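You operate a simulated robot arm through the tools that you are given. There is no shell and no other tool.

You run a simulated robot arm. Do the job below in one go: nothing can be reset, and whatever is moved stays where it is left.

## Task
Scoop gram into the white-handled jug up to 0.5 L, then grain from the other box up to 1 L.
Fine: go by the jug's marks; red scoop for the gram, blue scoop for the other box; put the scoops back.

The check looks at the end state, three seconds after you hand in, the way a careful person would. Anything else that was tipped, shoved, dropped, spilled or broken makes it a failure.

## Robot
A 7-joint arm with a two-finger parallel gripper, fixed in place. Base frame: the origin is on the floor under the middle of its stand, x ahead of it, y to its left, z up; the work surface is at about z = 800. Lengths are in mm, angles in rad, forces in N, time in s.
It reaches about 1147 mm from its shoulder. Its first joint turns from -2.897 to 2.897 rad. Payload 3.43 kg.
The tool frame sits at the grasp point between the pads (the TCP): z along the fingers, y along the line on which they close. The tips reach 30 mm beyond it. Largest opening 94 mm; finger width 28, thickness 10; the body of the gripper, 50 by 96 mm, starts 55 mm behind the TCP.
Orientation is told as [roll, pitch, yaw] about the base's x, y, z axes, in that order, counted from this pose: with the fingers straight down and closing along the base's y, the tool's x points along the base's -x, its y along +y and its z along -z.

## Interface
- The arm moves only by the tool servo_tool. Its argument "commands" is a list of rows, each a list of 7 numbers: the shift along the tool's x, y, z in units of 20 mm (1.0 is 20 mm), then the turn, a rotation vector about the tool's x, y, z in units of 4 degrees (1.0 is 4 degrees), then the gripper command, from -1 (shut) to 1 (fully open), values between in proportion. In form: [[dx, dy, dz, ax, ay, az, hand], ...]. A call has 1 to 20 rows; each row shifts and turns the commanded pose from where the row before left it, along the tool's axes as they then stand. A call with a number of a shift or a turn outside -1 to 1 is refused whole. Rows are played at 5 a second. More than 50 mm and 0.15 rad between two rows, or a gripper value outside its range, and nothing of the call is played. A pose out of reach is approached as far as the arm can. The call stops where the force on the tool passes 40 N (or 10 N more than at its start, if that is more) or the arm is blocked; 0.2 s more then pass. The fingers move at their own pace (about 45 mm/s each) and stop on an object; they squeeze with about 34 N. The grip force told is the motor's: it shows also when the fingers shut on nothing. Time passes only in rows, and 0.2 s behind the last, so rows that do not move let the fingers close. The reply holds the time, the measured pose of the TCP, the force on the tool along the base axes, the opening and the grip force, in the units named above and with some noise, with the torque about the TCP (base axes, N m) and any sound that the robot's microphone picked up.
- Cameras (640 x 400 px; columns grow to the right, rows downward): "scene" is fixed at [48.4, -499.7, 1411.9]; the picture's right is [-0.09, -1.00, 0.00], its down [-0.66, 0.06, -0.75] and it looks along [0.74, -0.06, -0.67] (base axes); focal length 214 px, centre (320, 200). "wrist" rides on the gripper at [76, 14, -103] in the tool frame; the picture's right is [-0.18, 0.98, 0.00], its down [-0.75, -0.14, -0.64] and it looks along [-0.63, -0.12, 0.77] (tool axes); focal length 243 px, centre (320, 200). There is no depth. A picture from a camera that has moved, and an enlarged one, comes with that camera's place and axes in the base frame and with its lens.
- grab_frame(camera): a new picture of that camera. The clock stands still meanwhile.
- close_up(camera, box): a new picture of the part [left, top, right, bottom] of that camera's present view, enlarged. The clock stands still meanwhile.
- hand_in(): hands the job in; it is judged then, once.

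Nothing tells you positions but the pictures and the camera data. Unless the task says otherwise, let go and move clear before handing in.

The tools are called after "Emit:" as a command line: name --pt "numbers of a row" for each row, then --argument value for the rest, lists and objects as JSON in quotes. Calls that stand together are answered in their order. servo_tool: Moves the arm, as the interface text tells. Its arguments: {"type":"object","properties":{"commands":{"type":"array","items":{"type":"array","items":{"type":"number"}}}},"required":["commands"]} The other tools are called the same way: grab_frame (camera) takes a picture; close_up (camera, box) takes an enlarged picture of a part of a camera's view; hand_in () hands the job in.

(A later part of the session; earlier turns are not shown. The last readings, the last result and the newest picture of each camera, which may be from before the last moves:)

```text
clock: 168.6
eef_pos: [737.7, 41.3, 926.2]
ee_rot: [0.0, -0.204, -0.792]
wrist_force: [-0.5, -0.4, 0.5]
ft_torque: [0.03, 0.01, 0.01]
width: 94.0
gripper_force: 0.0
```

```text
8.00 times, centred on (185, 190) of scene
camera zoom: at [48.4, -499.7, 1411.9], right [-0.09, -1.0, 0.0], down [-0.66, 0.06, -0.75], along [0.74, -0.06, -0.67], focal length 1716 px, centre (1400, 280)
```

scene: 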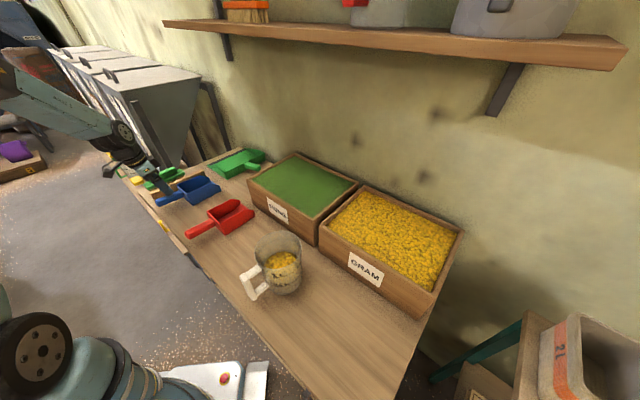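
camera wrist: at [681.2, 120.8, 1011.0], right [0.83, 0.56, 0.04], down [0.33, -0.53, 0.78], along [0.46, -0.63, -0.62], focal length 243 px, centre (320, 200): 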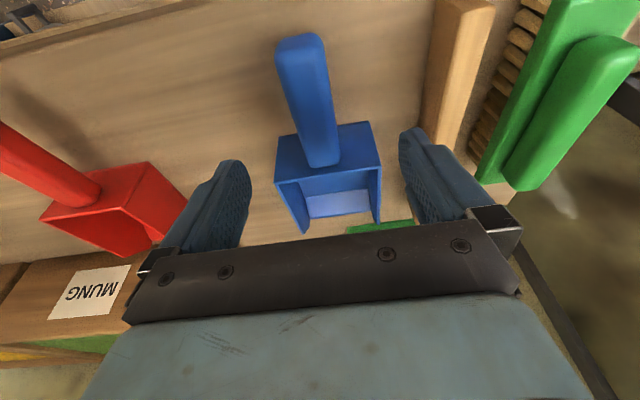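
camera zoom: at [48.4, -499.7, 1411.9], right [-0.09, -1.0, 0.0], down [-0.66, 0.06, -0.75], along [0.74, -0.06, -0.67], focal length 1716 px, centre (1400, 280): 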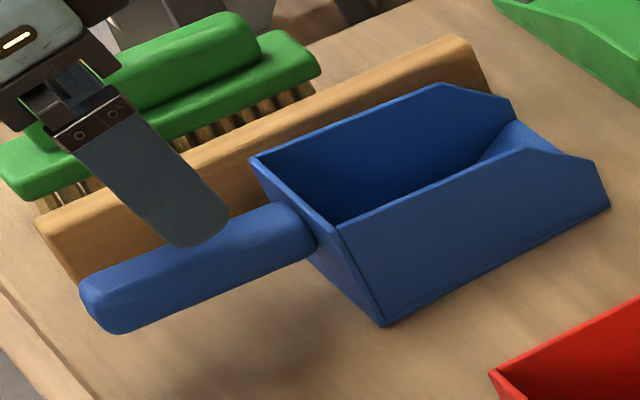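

Emit:
servo_tool --pt "0 -0.14 0 0.035 0 0.17 1" --pt "-0.055 0 0.72 0 0 0 1" --pt "-0.055 0 0.72 0 0 0 1" --pt "-0.055 0 0.72 0 0 0 1" --pt "-0.055 0 0.72 0 0 0 1" --pt "-0.055 0 0.72 0 0 0 1" --pt "-0.055 0 0.72 0 0 0 1" --pt "0 0 0 0 0 0 1"

Emit:
grab_frame --camera "wrist"

Emit:
close_up --camera "scene" --box '[145, 165, 225, 215]'

```text
clock: 170.4
eef_pos: [754.1, 20.5, 841.2]
ee_rot: [-0.001, -0.204, -0.803]
wrist_force: [0.2, -0.6, 0.1]
ft_torque: [0.01, 0.02, -0.02]
width: 94.0
gripper_force: 0.1
```

```text
taken
camera wrist: at [697.3, 99.2, 926.1], right [0.83, 0.55, 0.04], down [0.32, -0.53, 0.78], along [0.45, -0.64, -0.62], focal length 243 px, centre (320, 200)
```

wrist: 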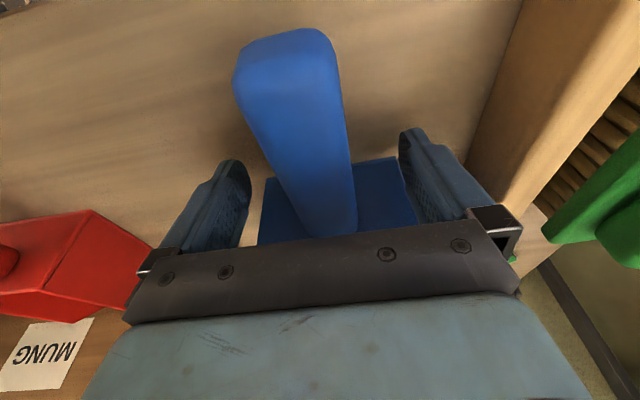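

```text
8.00 times, centred on (185, 190) of scene
camera zoom: at [48.4, -499.7, 1411.9], right [-0.09, -1.0, 0.0], down [-0.66, 0.06, -0.75], along [0.74, -0.06, -0.67], focal length 1716 px, centre (1400, 280)
```

zoom: 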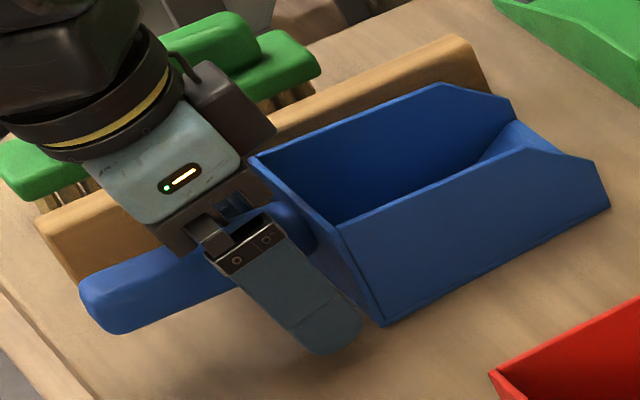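

The fingers straddle the blue handle and it is lined up. Closing now.

Emit:
servo_tool --pt "0 0 0 0 0 0 -1" --pt "0 0 0 0 0 0 -1" --pt "0 0 0 0 0 0 -1" --pt "0 0 0 0 0 0 -1" --pt "0 0 0 0 0 0 -1" --pt "0 0 0 0 0 0 -1"

Emit:
close_up --camera "scene" --box '[145, 165, 225, 215]'

Emit:
grab_frame --camera "wrist"

```text
clock: 171.8
eef_pos: [754.3, 21.5, 840.8]
ee_rot: [-0.001, -0.203, -0.804]
wrist_force: [-0.4, 1.2, 0.8]
ft_torque: [0.02, -0.04, 0.06]
width: 34.0
gripper_force: 33.7
```

```text
8.00 times, centred on (185, 190) of scene
camera zoom: at [48.4, -499.7, 1411.9], right [-0.09, -1.0, 0.0], down [-0.66, 0.06, -0.75], along [0.74, -0.06, -0.67], focal length 1716 px, centre (1400, 280)
```

zoom: 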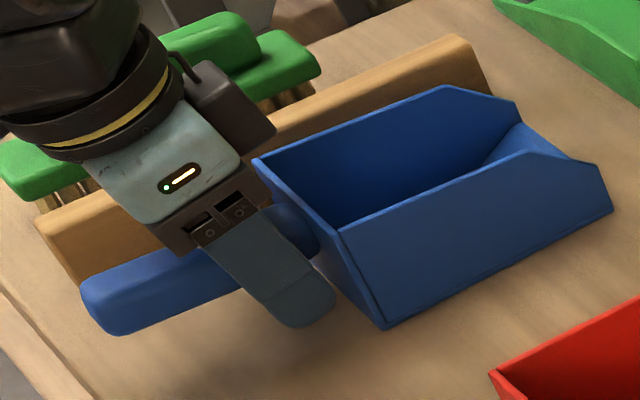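

```text
taken
camera wrist: at [697.3, 99.3, 926.2], right [0.83, 0.55, 0.04], down [0.32, -0.53, 0.78], along [0.45, -0.64, -0.62], focal length 243 px, centre (320, 200)
```

wrist: 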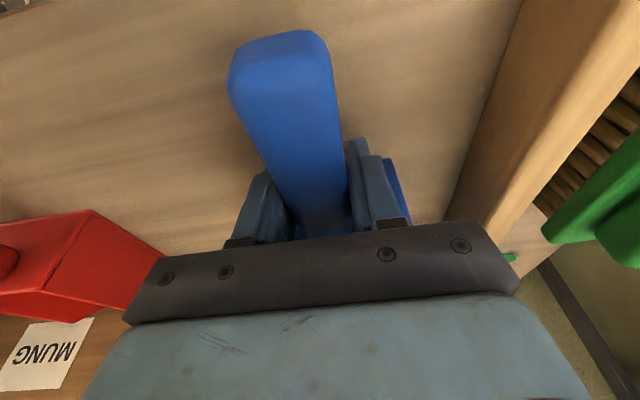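

The blue scoop is gripped at 34.0 mm; I note its pose (755, 22, 841) for the return. I'll lift it and carry it over the mung box.

Emit:
servo_tool --pt "-0.1 0 -0.485 0 0 0 -1" --pt "-0.182 0 -0.881 0 0 0 -1" --pt "-0.182 0 -0.881 0 0 0 -1" --pt "-0.182 0 -0.881 0 0 0 -1" --pt "-0.182 0 -0.881 0 0 0 -1" --pt "-0.182 0 -0.881 0 0 0 -1" --pt "-0.182 0 -0.881 0 0 0 -1" --pt "-0.182 0 -0.881 0 0 0 -1" --pt "-0.182 0 -0.881 0 0 0 -1" --pt "-0.182 0 -0.881 0 0 0 -1" --pt "-0.182 0 -0.881 0 0 0 -1" --pt "-0.182 0 -0.881 0 0 0 -1" --pt "-0.182 0 -0.881 0 0 0 -1" --pt "-0.182 0 -0.881 0 0 0 -1"

Emit:
servo_tool --pt "-0.583 -0.98 0.12 0 0 0 -1" --pt "-0.583 -0.98 0.12 0 0 0 -1" --pt "-0.583 -0.98 0.12 0 0 0 -1" --pt "-0.583 -0.98 0.12 0 0 0 -1" --pt "-0.583 -0.98 0.12 0 0 0 -1" --pt "-0.583 -0.98 0.12 0 0 0 -1" --pt "-0.583 -0.98 0.12 0 0 0 -1" --pt "-0.583 -0.98 0.12 0 0 0 -1" --pt "-0.583 -0.98 0.12 0 0 0 -1" --pt "-0.583 -0.98 0.12 0 0 0 -1" --pt "-0.583 -0.98 0.12 0 0 0 -1" --pt "-0.583 -0.98 0.12 0 0 0 -1" --pt "-0.583 -0.98 0.12 0 0 0 -1" --pt "-0.583 -0.98 0.12 0 0 0 -1" --pt "-0.583 -0.98 0.12 0 0 0 -1" --pt "-0.583 -0.98 0.12 0 0 0 -1" --pt "-0.583 -0.98 0.12 0 0 0 -1" --pt "-0.583 -0.98 0.12 0 0 0 -1" --pt "-0.583 -0.98 0.12 0 0 0 -1" --pt "0 0 0 0 0 0 -1"

Emit:
grab_frame --camera "scene"

Emit:
grab_frame --camera "wrist"

```text
clock: 174.8
eef_pos: [754.5, 20.5, 1084.2]
ee_rot: [0.0, -0.204, -0.803]
wrist_force: [0.0, -0.5, -1.3]
ft_torque: [0.02, 0.06, 0.0]
width: 33.9
gripper_force: 33.7
```

```text
clock: 179.0
eef_pos: [644.9, -399.1, 1085.5]
ee_rot: [-0.002, -0.204, -0.802]
wrist_force: [-0.3, 0.3, -1.7]
ft_torque: [0.04, 0.04, 0.0]
width: 33.9
gripper_force: 33.3
```

```text
taken
```

scene: 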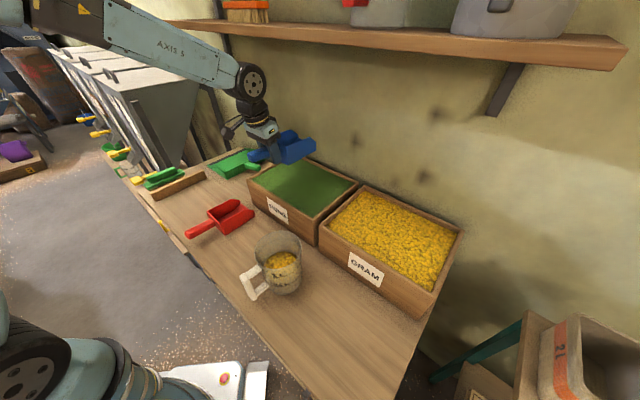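

```text
taken
camera wrist: at [587.2, -320.5, 1171.0], right [0.83, 0.55, 0.04], down [0.32, -0.53, 0.78], along [0.45, -0.64, -0.62], focal length 243 px, centre (320, 200)
```

wrist: 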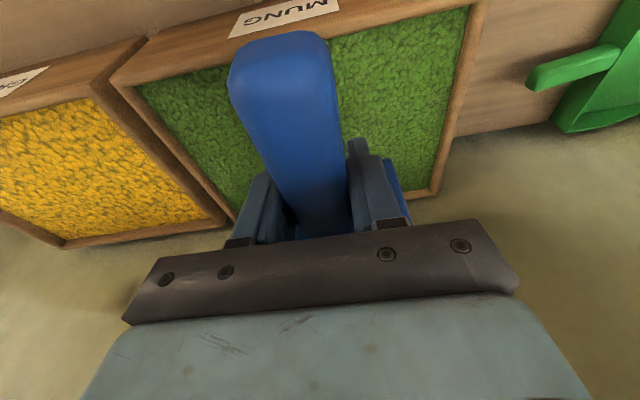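

The blue scoop is over the mung box at about the middle. I'll pitch nose-down and plunge it as I did with the gram.

Emit:
servo_tool --pt "0 0 0 0 0.958 0 -1" --pt "0 0 0 0 0.958 0 -1" --pt "0 0 0 0 0.958 0 -1" --pt "0 0 0 0 0.958 0 -1" --pt "0 0 0 0 0.958 0 -1" --pt "0 0 0 0 0.958 0 -1" --pt "0 0 0 0 0.958 0 -1" --pt "0 0 0 0 0.958 0 -1" --pt "0 0 0 0 0.958 0 -1" --pt "0 0 0 0 0.958 0 -1" --pt "0 0 0 0 0.958 0 -1" --pt "0 0 0 0 0.958 0 -1" --pt "0 0 0 0 0 0 -1"

Emit:
close_up --camera "scene" --box '[230, 80, 390, 260]'

```text
clock: 181.8
eef_pos: [643.8, -401.9, 1086.4]
ee_rot: [-0.001, 0.597, -0.803]
wrist_force: [-0.3, -0.3, -1.8]
ft_torque: [0.03, 0.02, -0.02]
width: 34.0
gripper_force: 33.5
```

```text
2.22 times, centred on (310, 170) of scene
camera zoom: at [48.4, -499.7, 1411.9], right [-0.09, -1.0, 0.0], down [-0.66, 0.06, -0.75], along [0.74, -0.06, -0.67], focal length 477 px, centre (342, 267)
```

zoom: 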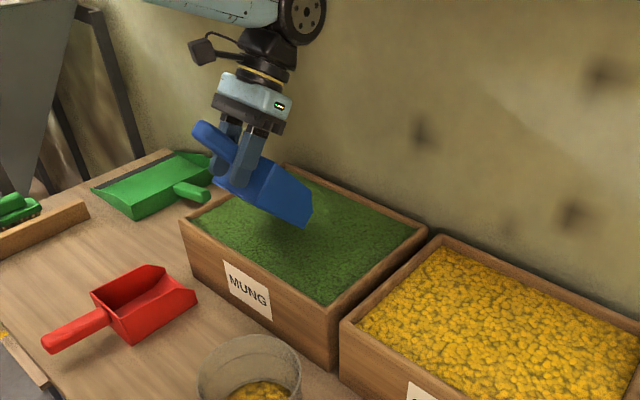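

Emit:
servo_tool --pt "-0.383 0 0.471 0 0 0 -1" --pt "-0.383 0 0.471 0 0 0 -1" --pt "-0.383 0 0.471 0 0 0 -1" --pt "-0.383 0 0.471 0 0 0 -1" --pt "-0.383 0 0.471 0 0 0 -1" --pt "-0.383 0 0.471 0 0 0 -1" --pt "-0.383 0 0.471 0 0 0 -1" --pt "-0.383 0 0.471 0 0 0 -1" --pt "0 0 0 0 0 0 -1"

Emit:
close_up --camera "scene" --box '[230, 80, 390, 260]'

```text
clock: 183.8
eef_pos: [648.7, -406.0, 988.1]
ee_rot: [-0.002, 0.597, -0.803]
wrist_force: [0.3, -0.6, -3.8]
ft_torque: [0.05, 0.12, 0.01]
width: 34.0
gripper_force: 34.2
```

```text
2.22 times, centred on (310, 170) of scene
camera zoom: at [48.4, -499.7, 1411.9], right [-0.09, -1.0, 0.0], down [-0.66, 0.06, -0.75], along [0.74, -0.06, -0.67], focal length 477 px, centre (342, 267)
```

zoom: 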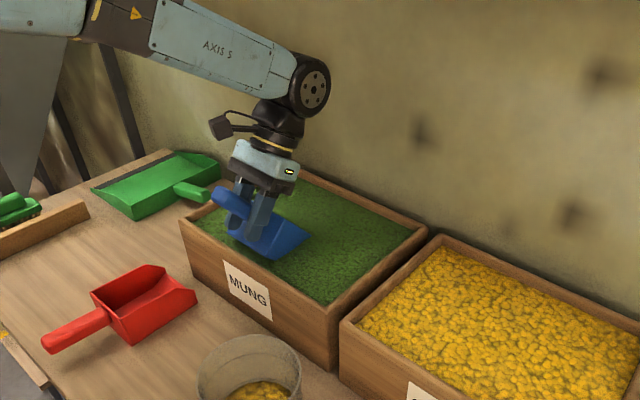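

Now the same curl, levelling under the surface, and then the straight lift.

Emit:
servo_tool --pt "-0.15 0 0.104 0 -0.732 0 -1" --pt "-0.144 0 0.111 0 -0.732 0 -1" --pt "-0.138 0 0.118 0 -0.732 0 -1" --pt "-0.132 0 0.125 0 -0.732 0 -1" --pt "-0.126 0 0.132 0 -0.732 0 -1" --pt "-0.119 0 0.138 0 -0.732 0 -1" --pt "-0.111 0 0.144 0 -0.732 0 -1" --pt "-0.104 0 0.149 0 -0.732 0 -1" --pt "-0.096 0 0.154 0 -0.732 0 -1" --pt "-0.088 0 0.159 0 -0.732 0 -1" --pt "-0.08 0 0.164 0 -0.732 0 -1" --pt "-0.071 0 0.167 0 -0.732 0 -1" --pt "-0.063 0 0.171 0 -0.732 0 -1" --pt "-0.054 0 0.174 0 -0.732 0 -1" --pt "0 0 0 0 0 0 -1"

Emit:
servo_tool --pt "-0.03 0 -0.248 0 -0.75 0 -1" --pt "-0.045 0 -0.246 0 -0.75 0 -1" --pt "-0.06 0 -0.244 0 -0.75 0 -1" --pt "-0.075 0 -0.24 0 -0.75 0 -1" --pt "-0.16 0 -0.474 0 0 0 -1" --pt "-0.16 0 -0.474 0 0 0 -1" --pt "-0.16 0 -0.474 0 0 0 -1" --pt "-0.16 0 -0.474 0 0 0 -1" --pt "-0.16 0 -0.474 0 0 0 -1" --pt "-0.16 0 -0.474 0 0 0 -1" --pt "-0.16 0 -0.474 0 0 0 -1" --pt "-0.16 0 -0.474 0 0 0 -1" --pt "-0.16 0 -0.474 0 0 0 -1" --pt "-0.16 0 -0.474 0 0 0 -1" --pt "0 0 0 0 0 0 -1"

Emit:
close_up --camera "scene" --box '[230, 80, 390, 260]'

```text
clock: 187.0
eef_pos: [663.7, -420.4, 940.1]
ee_rot: [-0.002, -0.117, -0.805]
wrist_force: [0.3, 0.4, -4.3]
ft_torque: [0.15, 0.15, 0.0]
width: 33.8
gripper_force: 34.2
```

```text
clock: 190.2
eef_pos: [663.8, -420.4, 1061.7]
ee_rot: [0.001, -0.329, -0.804]
wrist_force: [-0.1, 1.3, -3.8]
ft_torque: [0.15, 0.13, 0.01]
width: 34.0
gripper_force: 33.8
```

```text
2.22 times, centred on (310, 170) of scene
camera zoom: at [48.4, -499.7, 1411.9], right [-0.09, -1.0, 0.0], down [-0.66, 0.06, -0.75], along [0.74, -0.06, -0.67], focal length 477 px, centre (342, 267)
```

zoom: 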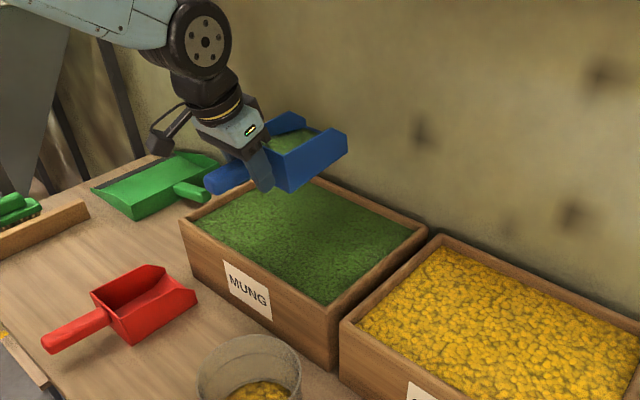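

About 2.8 N of mung is in the scoop. I'll turn gently to the pouring heading above the box, then check the load.

Emit:
servo_tool --pt "0 0 0 0.2436 0 0.7135 -1" --pt "0 0 0 0.2436 0 0.7135 -1" --pt "0 0 0 0.2436 0 0.7135 -1" --pt "0 0 0 0.2436 0 0.7135 -1" --pt "0 0 0 0.2436 0 0.7135 -1" --pt "0 0 0 0.2436 0 0.7135 -1" --pt "0 0 0 0.2436 0 0.7135 -1" --pt "0 0 0 0.2436 0 0.7135 -1" --pt "0 0 0 0.2436 0 0.7135 -1" --pt "0 0 0 0.2436 0 0.7135 -1" --pt "0 0 0 0.2436 0 0.7135 -1" --pt "0 0 0 0.2436 0 0.7135 -1" --pt "0 0 0 0.2436 0 0.7135 -1" --pt "0 0 0 0 0 0 -1"

Emit:
close_up --camera "scene" --box '[230, 90, 370, 230]'

```text
clock: 193.2
eef_pos: [663.8, -418.3, 1062.1]
ee_rot: [-0.003, -0.328, -1.487]
wrist_force: [0.5, 0.1, -3.6]
ft_torque: [0.21, 0.04, 0.0]
width: 33.6
gripper_force: 34.3
```

```text
2.86 times, centred on (300, 160) of scene
camera zoom: at [48.4, -499.7, 1411.9], right [-0.09, -1.0, 0.0], down [-0.66, 0.06, -0.75], along [0.74, -0.06, -0.67], focal length 613 px, centre (377, 314)
```

zoom: 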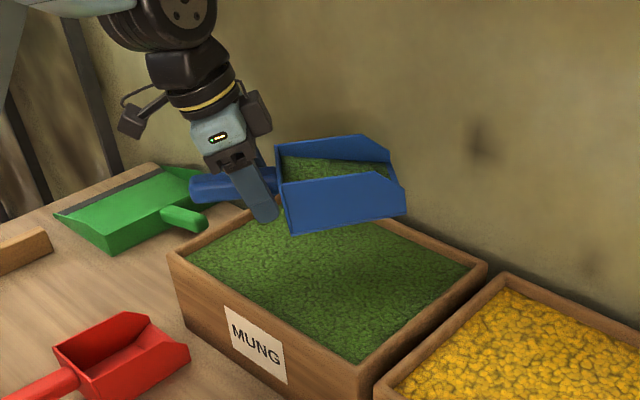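

The scoop is well filled and contained. I'll carry it slowly to the jug.

Emit:
servo_tool --pt "0.2 -0.3 -0.07 0 0 0 -1" --pt "0.3 -0.45 -0.1 0 0 0 -1" --pt "0.41 -0.636 -0.14 0 0 0 -1" --pt "0.41 -0.636 -0.14 0 0 0 -1" --pt "0.41 -0.636 -0.14 0 0 0 -1" --pt "0.41 -0.636 -0.14 0 0 0 -1" --pt "0.41 -0.636 -0.14 0 0 0 -1" --pt "0.41 -0.636 -0.14 0 0 0 -1" --pt "0.41 -0.636 -0.14 0 0 0 -1" --pt "0.41 -0.636 -0.14 0 0 0 -1" --pt "0.41 -0.636 -0.14 0 0 0 -1" --pt "0.41 -0.636 -0.14 0 0 0 -1" --pt "0.41 -0.636 -0.14 0 0 0 -1" --pt "0.41 -0.636 -0.14 0 0 0 -1" --pt "0.41 -0.636 -0.14 0 0 0 -1" --pt "0.41 -0.636 -0.14 0 0 0 -1" --pt "0.41 -0.636 -0.14 0 0 0 -1" --pt "0.41 -0.636 -0.14 0 0 0 -1" --pt "0.41 -0.636 -0.14 0 0 0 -1" --pt "0.41 -0.636 -0.14 0 0 0 -1"

Emit:
servo_tool --pt "0.41 -0.636 -0.14 0 0 0 -1" --pt "0.41 -0.636 -0.14 0 0 0 -1" --pt "0.3 -0.45 -0.1 0 0 0 -1" --pt "0.2 -0.3 -0.07 0 0 0 -1" --pt "0 0 0 0 0 0 -1"

Emit:
close_up --camera "scene" --box '[200, 180, 340, 320]'

```text
clock: 197.4
eef_pos: [406.3, -274.0, 1062.7]
ee_rot: [-0.001, -0.329, -1.485]
wrist_force: [0.9, 0.1, -3.9]
ft_torque: [0.2, 0.03, -0.01]
width: 33.8
gripper_force: 34.5
```

```text
clock: 198.6
eef_pos: [362.9, -249.6, 1064.4]
ee_rot: [0.0, -0.327, -1.485]
wrist_force: [0.7, -0.1, -3.4]
ft_torque: [0.21, 0.03, 0.0]
width: 34.2
gripper_force: 34.2
```

```text
2.86 times, centred on (270, 250) of scene
camera zoom: at [48.4, -499.7, 1411.9], right [-0.09, -1.0, 0.0], down [-0.66, 0.06, -0.75], along [0.74, -0.06, -0.67], focal length 613 px, centre (463, 57)
```

zoom: 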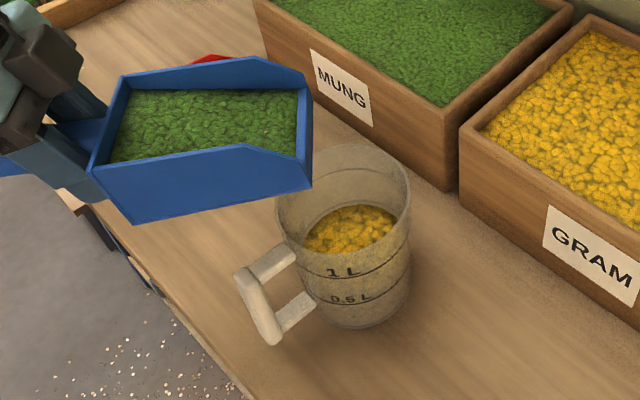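

The lip is over the mouth. I'll lower and tilt to about 10°, then hold.

Emit:
servo_tool --pt "0.032 0.05 0.288 0 0.855 0 -1" --pt "0.015 0.05 0.29 0 0.855 0 -1" --pt "-0.003 0.05 0.29 0 0.855 0 -1" --pt "-0.02 0.05 0.289 0 0.855 0 -1" --pt "-0.037 0.05 0.288 0 0.855 0 -1" --pt "0 0 0 0 0 0 -1" --pt "0 0 0 0 0 0 -1"

Emit:
close_up --camera "scene" --box '[200, 180, 340, 320]'

```text
clock: 200.2
eef_pos: [368.4, -254.5, 1034.6]
ee_rot: [0.0, -0.029, -1.487]
wrist_force: [0.3, 0.3, -3.2]
ft_torque: [0.2, 0.01, -0.01]
width: 33.9
gripper_force: 34.2
```

```text
2.86 times, centred on (270, 250) of scene
camera zoom: at [48.4, -499.7, 1411.9], right [-0.09, -1.0, 0.0], down [-0.66, 0.06, -0.75], along [0.74, -0.06, -0.67], focal length 613 px, centre (463, 57)
```

zoom: 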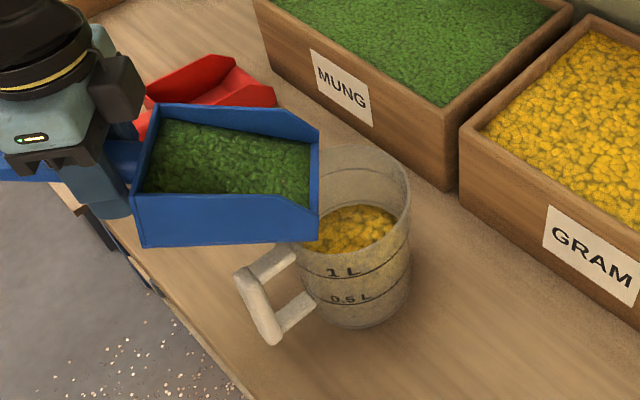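

Emit:
servo_tool --pt "-0.153 0 -0.38 0 0.833 0 -1" --pt "-0.132 0 -0.388 0 0.833 0 -1" --pt "-0.11 0 -0.395 0 0.833 0 -1" --pt "0 0 0 0 0 0 -1" --pt "0 0 0 0 0 0 -1" --pt "0 0 0 0 0 0 -1" --pt "0 0 0 0 0 0 -1" --pt "0 0 0 0 0 0 -1"

Emit:
close_up --camera "scene" --box '[230, 200, 330, 300]'

```text
clock: 202.0
eef_pos: [369.3, -263.6, 1058.0]
ee_rot: [0.0, 0.144, -1.487]
wrist_force: [0.4, 0.5, -1.7]
ft_torque: [0.11, -0.01, 0.05]
width: 33.7
gripper_force: 34.2
```

```text
4.00 times, centred on (280, 250) of scene
camera zoom: at [48.4, -499.7, 1411.9], right [-0.09, -1.0, 0.0], down [-0.66, 0.06, -0.75], along [0.74, -0.06, -0.67], focal length 858 px, centre (480, 0)
```

zoom: 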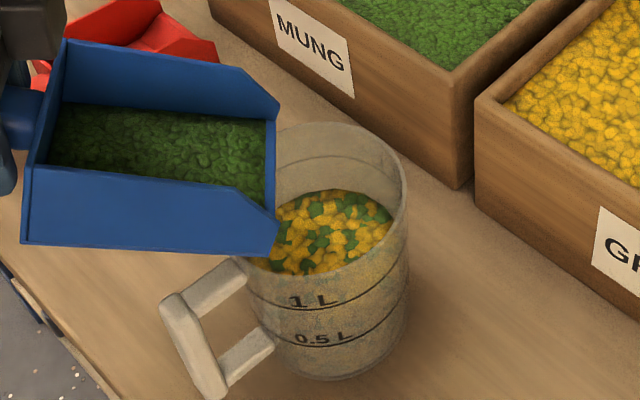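

Mung is mixing onto the gram and the level is climbing. I'll tilt on to 34°.

Emit:
servo_tool --pt "-0.195 0 -0.39 0 0.875 0 -1" --pt "-0.17 0 -0.401 0 0.875 0 -1" --pt "-0.146 0 -0.411 0 0.875 0 -1" --pt "-0.12 0 -0.419 0 0.875 0 -1" --pt "0 0 0 0 0 0 -1" --pt "0 0 0 0 0 0 -1" --pt "0 0 0 0 0 0 -1" --pt "0 0 0 0 0 0 -1" --pt "0 0 0 0 0 0 -1"

Emit:
close_up --camera "scene" --box '[230, 200, 330, 300]'

```text
clock: 204.0
eef_pos: [371.4, -282.6, 1086.3]
ee_rot: [0.0, 0.389, -1.487]
wrist_force: [0.0, 0.4, -1.3]
ft_torque: [0.02, 0.02, -0.02]
width: 33.8
gripper_force: 34.0
```

```text
4.00 times, centred on (280, 250) of scene
camera zoom: at [48.4, -499.7, 1411.9], right [-0.09, -1.0, 0.0], down [-0.66, 0.06, -0.75], along [0.74, -0.06, -0.67], focal length 858 px, centre (480, 0)
```

zoom: 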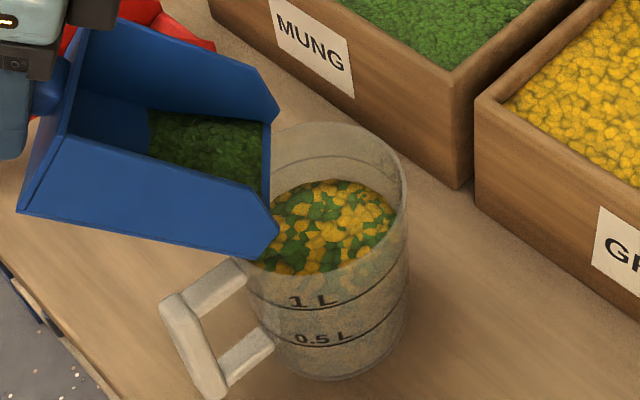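

Emit:
servo_tool --pt "-0.199 0 -0.363 0 0.75 0 -1" --pt "-0.179 0 -0.373 0 0.75 0 -1" --pt "-0.16 0 -0.382 0 0.75 0 -1" --pt "-0.14 0 -0.39 0 0.75 0 -1" --pt "-0.119 0 -0.397 0 0.75 0 -1" --pt "-0.098 0 -0.402 0 0.75 0 -1" --pt "0 0 0 0 0 0 -1" --pt "0 0 0 0 0 0 -1" --pt "0 0 0 0 0 0 -1" --pt "0 0 0 0 0 0 -1" --pt "0 0 0 0 0 0 -1"

Emit:
close_up --camera "scene" --box '[230, 200, 330, 300]'

Emit:
close_up --camera "scene" --box '[258, 226, 308, 296]'

```text
clock: 206.4
eef_pos: [375.9, -322.1, 1116.6]
ee_rot: [-0.001, 0.704, -1.487]
wrist_force: [-0.3, -0.4, -1.1]
ft_torque: [0.05, -0.01, 0.01]
width: 33.9
gripper_force: 34.1
```

```text
4.00 times, centred on (280, 250) of scene
camera zoom: at [48.4, -499.7, 1411.9], right [-0.09, -1.0, 0.0], down [-0.66, 0.06, -0.75], along [0.74, -0.06, -0.67], focal length 858 px, centre (480, 0)
```

zoom: 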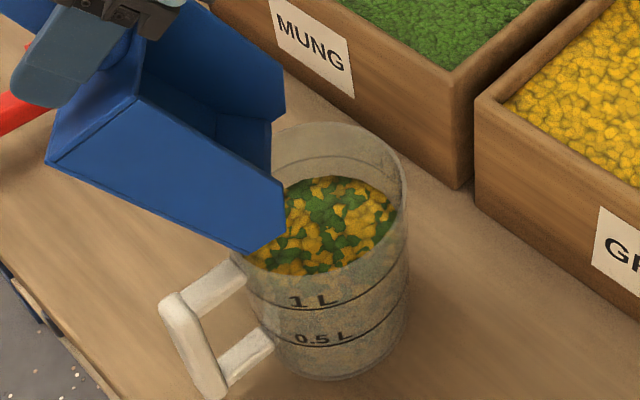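

```text
5.71 times, centred on (283, 261) of scene
camera zoom: at [48.4, -499.7, 1411.9], right [-0.09, -1.0, 0.0], down [-0.66, 0.06, -0.75], along [0.74, -0.06, -0.67], focal length 1226 px, centre (531, -149)
```

zoom: 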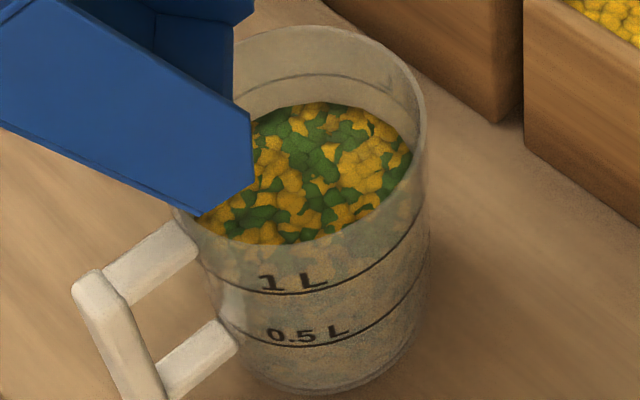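

The scoop is empty and I read the jug at about 0.86 L, so roughly 0.14 L of mung is still needed. I'll go back to the mung box for a smaller load.

Emit:
servo_tool --pt "0.647 0 -0.763 0 0 0 -1" --pt "0.647 0 -0.763 0 0 0 -1" --pt "0 0 0 0 -1 0 -1" --pt "0 0 0 0 -1 0 -1" --pt "0 0 0 0 -1 0 -1" --pt "0 0 0 0 -1 0 -1" --pt "0 0 0 0 -1 0 -1" --pt "0 0 0 0 -1 0 -1" --pt "0 0 0 0 -1 0 -1" --pt "0 0 0 0 -1 0 -1" --pt "0 0 0 0 -1 0 -1" --pt "0 0 0 0 -1 0 -1" --pt "0 0 0 0 -1 0 -1" --pt "0 0 0 0 -1 0 -1" --pt "0 0 0 0 -1 0 -1" --pt "0 0 0 -0.202 0 -0.979 -1" --pt "0 0 0 -0.202 0 -0.979 -1" --pt "0 0 0 -0.202 0 -0.979 -1" --pt "0 0 0 -0.202 0 -0.979 -1" --pt "0 0 0 -0.202 0 -0.979 -1"

Emit:
close_up --camera "scene" --box '[258, 226, 308, 296]'

Emit:
servo_tool --pt "0 0 0 -0.202 0 -0.979 -1" --pt "0 0 0 -0.202 0 -0.979 -1" --pt "0 0 0 -0.202 0 -0.979 -1" --pt "0 0 0 -0.202 0 -0.979 -1" --pt "0 0 0 -0.16 0 -0.783 -1" --pt "-0.75 0.46 0.4 0 0 0 -1" --pt "-0.75 0.46 0.4 0 0 0 -1" --pt "-0.75 0.46 0.4 0 0 0 -1" --pt "-0.75 0.46 0.4 0 0 0 -1" --pt "-0.75 0.46 0.4 0 0 0 -1" --pt "-0.75 0.46 0.4 0 0 0 -1" --pt "-0.75 0.46 0.4 0 0 0 -1" --pt "-0.75 0.46 0.4 0 0 0 -1" --pt "-0.75 0.46 0.4 0 0 0 -1" --pt "-0.75 0.46 0.4 0 0 0 -1" --pt "-0.75 0.46 0.4 0 0 0 -1" --pt "-0.75 0.46 0.4 0 0 0 -1" --pt "-0.75 0.46 0.4 0 0 0 -1" --pt "-0.75 0.46 0.4 0 0 0 -1" --pt "-0.75 0.46 0.4 0 0 0 -1"

Emit:
grab_frame --camera "scene"

```text
clock: 210.6
eef_pos: [374.9, -323.0, 1155.8]
ee_rot: [-0.003, -0.203, -1.135]
wrist_force: [0.7, 0.2, -1.2]
ft_torque: [0.03, 0.02, 0.0]
width: 34.0
gripper_force: 33.9
```

```text
5.71 times, centred on (283, 261) of scene
camera zoom: at [48.4, -499.7, 1411.9], right [-0.09, -1.0, 0.0], down [-0.66, 0.06, -0.75], along [0.74, -0.06, -0.67], focal length 1226 px, centre (531, -149)
```

zoom: 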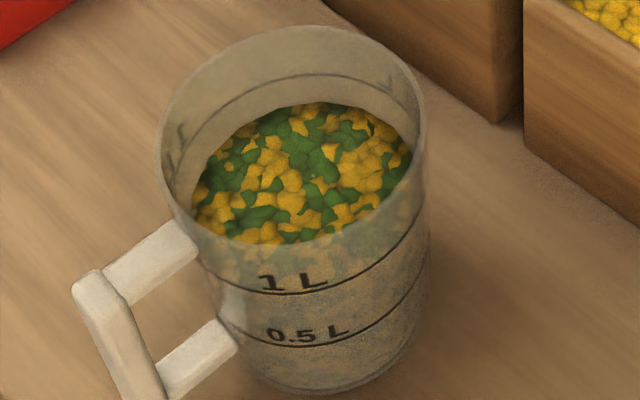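

```text
clock: 214.8
eef_pos: [643.3, -402.4, 1085.9]
ee_rot: [-0.001, -0.204, -0.801]
wrist_force: [-0.2, 0.4, -1.4]
ft_torque: [0.04, 0.02, 0.0]
width: 33.9
gripper_force: 33.7
```

```text
taken
```

scene: 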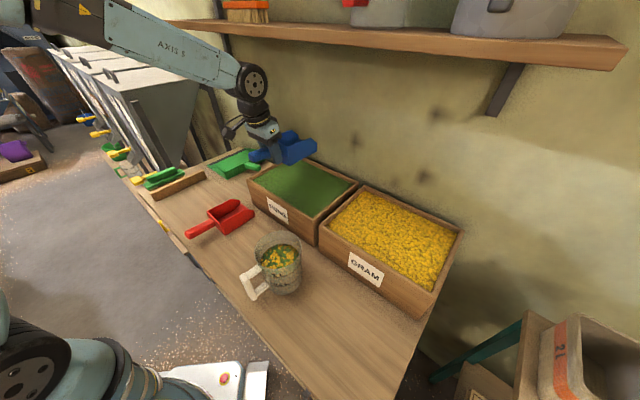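

I'm over the mung box again. Pitch down, plunge, and curl with only half the lowering for a smaller load.

Emit:
servo_tool --pt "0 0 0 0 0.958 0 -1" --pt "0 0 0 0 0.958 0 -1" --pt "0 0 0 0 0.958 0 -1" --pt "0 0 0 0 0.958 0 -1" --pt "0 0 0 0 0.958 0 -1" --pt "0 0 0 0 0.958 0 -1" --pt "0 0 0 0 0.958 0 -1" --pt "0 0 0 0 0.958 0 -1" --pt "0 0 0 0 0.958 0 -1" --pt "0 0 0 0 0.958 0 -1" --pt "0 0 0 0 0.958 0 -1" --pt "0 0 0 0 0.958 0 -1" --pt "-0.383 0 0.471 0 0 0 -1" --pt "-0.383 0 0.471 0 0 0 -1" --pt "-0.383 0 0.471 0 0 0 -1" --pt "-0.383 0 0.471 0 0 0 -1" --pt "-0.383 0 0.471 0 0 0 -1" --pt "-0.383 0 0.471 0 0 0 -1" --pt "-0.383 0 0.471 0 0 0 -1" --pt "-0.383 0 0.471 0 0 0 -1"

Emit:
servo_tool --pt "-0.1 0 0.034 0 -0.732 0 -1" --pt "-0.1 0 0.039 0 -0.732 0 -1" --pt "-0.1 0 0.044 0 -0.732 0 -1" --pt "-0.098 0 0.049 0 -0.732 0 -1" --pt "-0.096 0 0.054 0 -0.732 0 -1" --pt "-0.093 0 0.058 0 -0.732 0 -1" --pt "-0.089 0 0.063 0 -0.732 0 -1" --pt "-0.086 0 0.067 0 -0.732 0 -1" --pt "-0.083 0 0.071 0 -0.732 0 -1" --pt "-0.079 0 0.075 0 -0.732 0 -1" --pt "-0.075 0 0.079 0 -0.732 0 -1" --pt "-0.071 0 0.083 0 -0.732 0 -1" --pt "-0.066 0 0.086 0 -0.732 0 -1" --pt "-0.062 0 0.09 0 -0.732 0 -1" --pt "-0.04 0 -0.246 0 -0.75 0 -1" --pt "-0.06 0 -0.245 0 -0.75 0 -1" --pt "-0.07 0 -0.243 0 -0.75 0 -1" --pt "0 0 0 0 0 0 -1"

Emit:
servo_tool --pt "-0.14 0 -0.48 0 0 0 -1" --pt "-0.14 0 -0.48 0 0 0 -1" --pt "-0.14 0 -0.48 0 0 0 -1" --pt "-0.14 0 -0.48 0 0 0 -1" --pt "-0.14 0 -0.48 0 0 0 -1" --pt "-0.14 0 -0.48 0 0 0 -1" --pt "-0.14 0 -0.48 0 0 0 -1" --pt "-0.14 0 -0.48 0 0 0 -1" --pt "0 0 0 0 0 0 -1"

Emit:
close_up --camera "scene" --box '[230, 90, 370, 230]'

```text
clock: 219.0
eef_pos: [651.8, -409.5, 987.1]
ee_rot: [-0.002, 0.598, -0.804]
wrist_force: [0.7, 0.3, -3.5]
ft_torque: [0.06, 0.09, 0.04]
width: 33.7
gripper_force: 34.2
```

```text
clock: 222.8
eef_pos: [664.7, -422.9, 977.4]
ee_rot: [-0.001, -0.277, -0.801]
wrist_force: [-0.1, 0.5, -3.4]
ft_torque: [0.13, 0.1, -0.01]
width: 33.8
gripper_force: 34.1
```

```text
clock: 224.8
eef_pos: [663.4, -423.5, 1058.2]
ee_rot: [-0.002, -0.274, -0.802]
wrist_force: [0.2, -0.2, -3.8]
ft_torque: [0.16, 0.13, 0.02]
width: 33.7
gripper_force: 33.7
```

```text
2.86 times, centred on (300, 160) of scene
camera zoom: at [48.4, -499.7, 1411.9], right [-0.09, -1.0, 0.0], down [-0.66, 0.06, -0.75], along [0.74, -0.06, -0.67], focal length 613 px, centre (377, 314)
```

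zoom: 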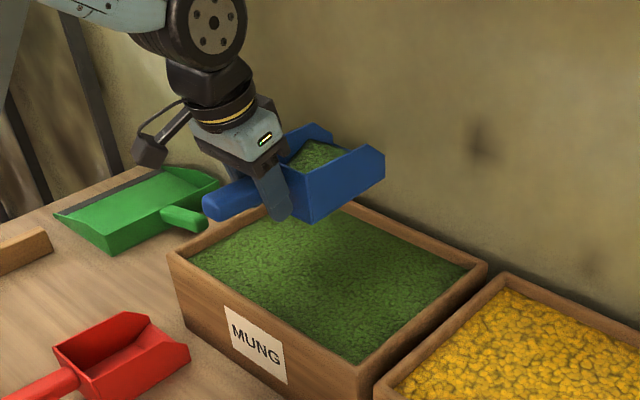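

The load feels like about 0.28 L, more than I need. I'll shed the excess into the mung box by tilting to 20°, which left about 0.16 L last time, then level again.

Emit:
servo_tool --pt "0.722 0 -0.203 0 0 0 -1" --pt "0.722 0 -0.203 0 0 0 -1" --pt "0 0 0 0 1 0 -1" --pt "0 0 0 0 1 0 -1" --pt "0 0 0 0 1 0 -1" --pt "0 0 0 0 1 0 -1" --pt "0 0 0 0 1 0 -1" --pt "0 0 0 0 1 0 -1" --pt "0 0 0 0 0 0 -1" --pt "0 0 0 0 0 0 -1" --pt "0 0 0 0 0 0 -1" --pt "0 0 0 0 0 0 -1" --pt "0 0 0 0 0 0 -1"

Emit:
close_up --camera "scene" --box '[230, 90, 370, 230]'

Emit:
servo_tool --pt "0 0 0 0 0 0 -1"

Emit:
servo_tool --pt "0 0 0 0 0 0 -1"

Emit:
servo_tool --pt "0 0 0 0 0 0 -1"

```text
clock: 227.6
eef_pos: [643.8, -402.5, 1059.3]
ee_rot: [-0.002, 0.145, -0.802]
wrist_force: [1.0, -0.3, -2.6]
ft_torque: [0.05, 0.08, -0.01]
width: 34.2
gripper_force: 33.3
```

```text
2.86 times, centred on (300, 160) of scene
camera zoom: at [48.4, -499.7, 1411.9], right [-0.09, -1.0, 0.0], down [-0.66, 0.06, -0.75], along [0.74, -0.06, -0.67], focal length 613 px, centre (377, 314)
```

zoom: 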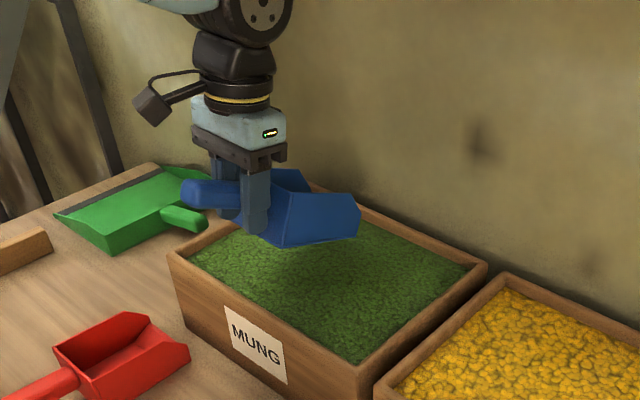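

```text
clock: 228.0
eef_pos: [642.9, -402.7, 1058.2]
ee_rot: [-0.004, 0.146, -0.801]
wrist_force: [0.1, -0.2, -3.1]
ft_torque: [0.09, 0.08, 0.02]
width: 33.7
gripper_force: 34.1
```

```text
clock: 228.4
eef_pos: [643.1, -401.3, 1057.6]
ee_rot: [-0.002, 0.145, -0.8]
wrist_force: [0.4, -0.6, -1.9]
ft_torque: [0.07, 0.1, 0.0]
width: 33.9
gripper_force: 34.2
```

```text
clock: 228.8
eef_pos: [643.4, -400.8, 1059.7]
ee_rot: [-0.004, 0.144, -0.801]
wrist_force: [-0.5, 0.1, -2.0]
ft_torque: [0.11, 0.1, 0.0]
width: 33.8
gripper_force: 34.3
```

It shed down to about 1.2 N, close to what is needed. I'll level it, turn and carry it to the jug.

Emit:
servo_tool --pt "0 0 0 0 -1 0 -1" --pt "0 0 0 0 -1 0 -1" --pt "0 0 0 0 -1 0 -1" --pt "0 0 0 0 -1 0 -1" --pt "0 0 0 0 -1 0 -1" --pt "0 0 0 0 -1 0 -1" --pt "0 0 0 0 -0.75 0 -1" --pt "0 0 0 0.252 0 0.71 -1" --pt "0 0 0 0.252 0 0.71 -1" --pt "0 0 0 0.252 0 0.71 -1" --pt "0 0 0 0.252 0 0.71 -1" --pt "0 0 0 0.252 0 0.71 -1" --pt "0 0 0 0.252 0 0.71 -1" --pt "0 0 0 0.252 0 0.71 -1" --pt "0 0 0 0.252 0 0.71 -1" --pt "0 0 0 0.252 0 0.71 -1" --pt "0 0 0 0.252 0 0.71 -1" --pt "0 0 0 0.252 0 0.71 -1" --pt "0 0 0 0.252 0 0.71 -1" --pt "0 0 0 0.252 0 0.71 -1"

Emit:
close_up --camera "scene" --box '[230, 90, 370, 230]'

```text
clock: 233.0
eef_pos: [642.9, -401.3, 1060.0]
ee_rot: [-0.011, -0.332, -1.482]
wrist_force: [1.1, 0.0, -3.2]
ft_torque: [0.09, -0.01, 0.01]
width: 33.9
gripper_force: 34.2
```

```text
2.86 times, centred on (300, 160) of scene
camera zoom: at [48.4, -499.7, 1411.9], right [-0.09, -1.0, 0.0], down [-0.66, 0.06, -0.75], along [0.74, -0.06, -0.67], focal length 613 px, centre (377, 314)
```

zoom: 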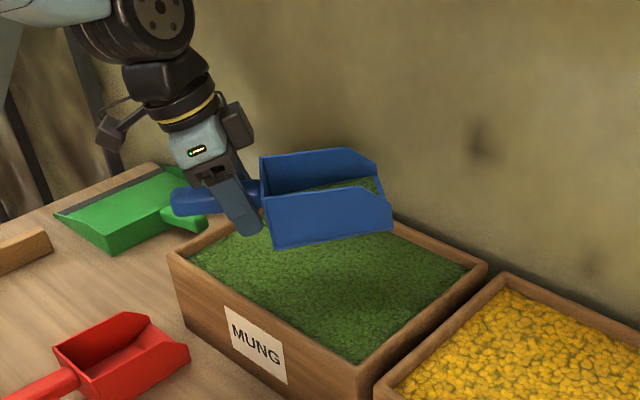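

Emit:
servo_tool --pt "0.2 -0.318 -0.069 0 0 0 -1" --pt "0.3 -0.477 -0.103 0 0 0 -1" --pt "0.399 -0.636 -0.137 0 0 0 -1" --pt "0.399 -0.636 -0.137 0 0 0 -1" --pt "0.399 -0.636 -0.137 0 0 0 -1" --pt "0.399 -0.636 -0.137 0 0 0 -1" --pt "0.399 -0.636 -0.137 0 0 0 -1" --pt "0.399 -0.636 -0.137 0 0 0 -1" --pt "0.399 -0.636 -0.137 0 0 0 -1" --pt "0.399 -0.636 -0.137 0 0 0 -1" --pt "0.399 -0.636 -0.137 0 0 0 -1" --pt "0.399 -0.636 -0.137 0 0 0 -1" --pt "0.399 -0.636 -0.137 0 0 0 -1" --pt "0.399 -0.636 -0.137 0 0 0 -1" --pt "0.399 -0.636 -0.137 0 0 0 -1" --pt "0.399 -0.636 -0.137 0 0 0 -1" --pt "0.399 -0.636 -0.137 0 0 0 -1" --pt "0.399 -0.636 -0.137 0 0 0 -1" --pt "0.399 -0.636 -0.137 0 0 0 -1" --pt "0.399 -0.636 -0.137 0 0 0 -1"

Emit:
servo_tool --pt "0.3 -0.477 -0.103 0 0 0 -1" --pt "0.2 -0.318 -0.069 0 0 0 -1" --pt "0 0 0 0 0 0 -1"

Emit:
close_up --camera "scene" --box '[200, 180, 340, 320]'

```text
clock: 237.2
eef_pos: [385.0, -259.1, 1060.7]
ee_rot: [-0.011, -0.332, -1.48]
wrist_force: [0.9, -1.1, -2.4]
ft_torque: [0.09, 0.01, 0.03]
width: 34.0
gripper_force: 34.4
```

```text
clock: 238.0
eef_pos: [368.2, -253.7, 1061.8]
ee_rot: [-0.01, -0.332, -1.482]
wrist_force: [-0.4, 0.0, -1.9]
ft_torque: [0.12, 0.0, -0.01]
width: 33.9
gripper_force: 34.4
```

```text
2.86 times, centred on (270, 250) of scene
camera zoom: at [48.4, -499.7, 1411.9], right [-0.09, -1.0, 0.0], down [-0.66, 0.06, -0.75], along [0.74, -0.06, -0.67], focal length 613 px, centre (463, 57)
```

zoom: 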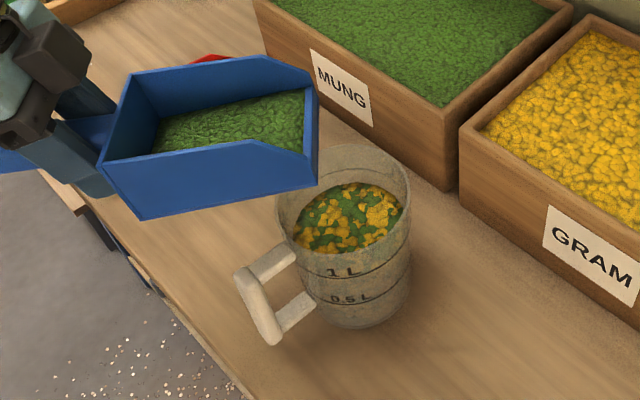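

Emit:
servo_tool --pt "-0.059 0 0.055 0 0.978 0 -1" --pt "-0.063 0 0.05 0 0.978 0 -1" --pt "-0.066 0 0.046 0 0.978 0 -1" --pt "-0.069 0 0.042 0 0.978 0 -1" --pt "-0.072 0 0.037 0 0.978 0 -1" --pt "-0.074 0 0.032 0 0.978 0 -1" --pt "-0.076 0 0.027 0 0.978 0 -1" --pt "-0.195 0 -0.39 0 0.875 0 -1" --pt "-0.17 0 -0.401 0 0.875 0 -1" --pt "0 0 0 0 0 0 -1" --pt "0 0 0 0 0 0 -1" --pt "0 0 0 0 0 0 -1"

Emit:
close_up --camera "scene" --box '[230, 200, 330, 300]'

```text
clock: 240.6
eef_pos: [370.2, -272.3, 1070.1]
ee_rot: [-0.01, 0.269, -1.488]
wrist_force: [-0.4, 0.0, -2.3]
ft_torque: [0.07, 0.01, -0.02]
width: 33.8
gripper_force: 33.7
```

```text
4.00 times, centred on (280, 250) of scene
camera zoom: at [48.4, -499.7, 1411.9], right [-0.09, -1.0, 0.0], down [-0.66, 0.06, -0.75], along [0.74, -0.06, -0.67], focal length 858 px, centre (480, 0)
```

zoom: 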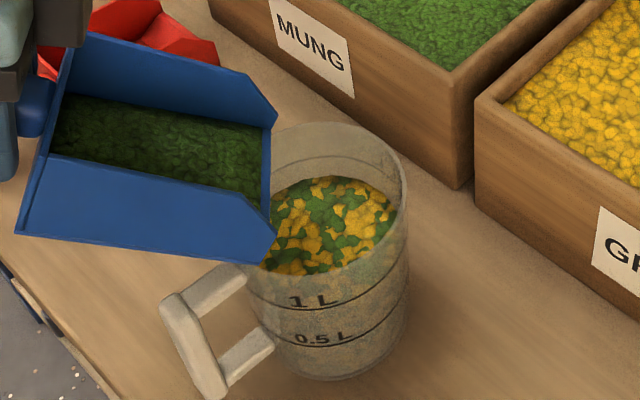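

Emit:
servo_tool --pt "-0.146 0 -0.411 0 0.875 0 -1" --pt "-0.08 0 -0.25 0 0.5 0 -1" --pt "0 0 0 0 0 0 -1" --pt "0 0 0 0 0 0 -1" --pt "0 0 0 0 0 0 -1"

Emit:
close_up --camera "scene" --box '[258, 226, 308, 296]'

```text
clock: 241.8
eef_pos: [372.1, -280.9, 1080.8]
ee_rot: [-0.011, 0.367, -1.488]
wrist_force: [0.0, 0.2, -0.7]
ft_torque: [0.05, 0.05, 0.02]
width: 33.9
gripper_force: 33.8
```

```text
5.71 times, centred on (283, 261) of scene
camera zoom: at [48.4, -499.7, 1411.9], right [-0.09, -1.0, 0.0], down [-0.66, 0.06, -0.75], along [0.74, -0.06, -0.67], focal length 1226 px, centre (531, -149)
```

zoom: 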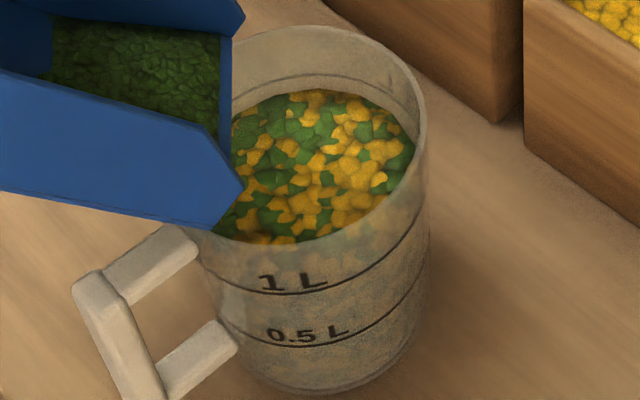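

Emit:
servo_tool --pt "0 0 0 0 0 0 -1" --pt "0 0 0 0 0 0 -1" --pt "0 0 0 0 0 0 -1"

Emit:
close_up --camera "scene" --box '[258, 226, 308, 296]'

```text
clock: 242.6
eef_pos: [372.6, -280.7, 1080.6]
ee_rot: [-0.01, 0.365, -1.487]
wrist_force: [-1.1, 0.4, -1.9]
ft_torque: [0.07, -0.04, 0.02]
width: 34.0
gripper_force: 34.0
```

```text
5.71 times, centred on (283, 261) of scene
camera zoom: at [48.4, -499.7, 1411.9], right [-0.09, -1.0, 0.0], down [-0.66, 0.06, -0.75], along [0.74, -0.06, -0.67], focal length 1226 px, centre (531, -149)
```

zoom: 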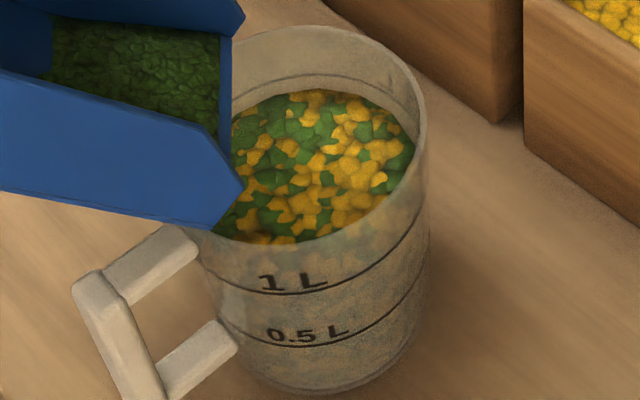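

Emit:
servo_tool --pt "-0.08 0 -0.2 0 0.5 0 -1" --pt "0 0 0 0 0 0 -1" --pt "0 0 0 0 0 0 -1" --pt "0 0 0 0 0 0 -1"

Emit:
close_up --camera "scene" --box '[258, 226, 308, 296]'

```text
clock: 243.6
eef_pos: [372.5, -284.0, 1085.3]
ee_rot: [-0.01, 0.402, -1.49]
wrist_force: [-0.6, 0.2, -1.7]
ft_torque: [0.03, -0.01, -0.03]
width: 34.0
gripper_force: 33.5
```

```text
5.71 times, centred on (283, 261) of scene
camera zoom: at [48.4, -499.7, 1411.9], right [-0.09, -1.0, 0.0], down [-0.66, 0.06, -0.75], along [0.74, -0.06, -0.67], focal length 1226 px, centre (531, -149)
```

zoom: 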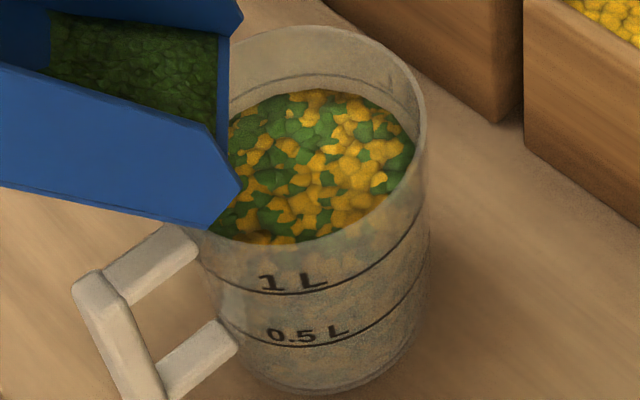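

Emit:
servo_tool --pt "-0.08 0 -0.18 0 0.5 0 -1" --pt "0 0 0 0 0 0 -1" --pt "0 0 0 0 0 0 -1"

Emit:
close_up --camera "scene" --box '[258, 226, 308, 296]'

```text
clock: 244.4
eef_pos: [371.5, -287.7, 1089.2]
ee_rot: [-0.01, 0.436, -1.49]
wrist_force: [0.3, 0.2, -2.3]
ft_torque: [0.08, -0.03, 0.0]
width: 34.0
gripper_force: 33.6
```

```text
5.71 times, centred on (283, 261) of scene
camera zoom: at [48.4, -499.7, 1411.9], right [-0.09, -1.0, 0.0], down [-0.66, 0.06, -0.75], along [0.74, -0.06, -0.67], focal length 1226 px, centre (531, -149)
```

zoom: 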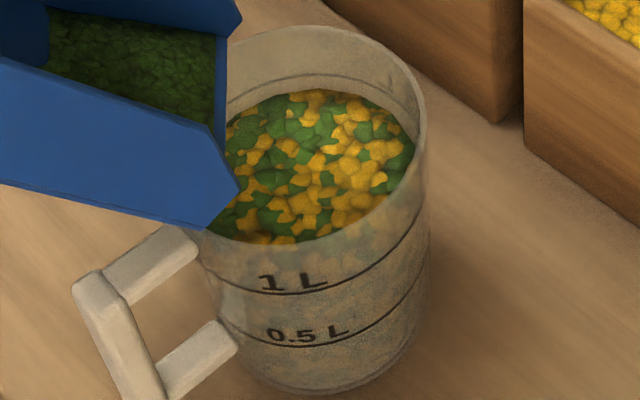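

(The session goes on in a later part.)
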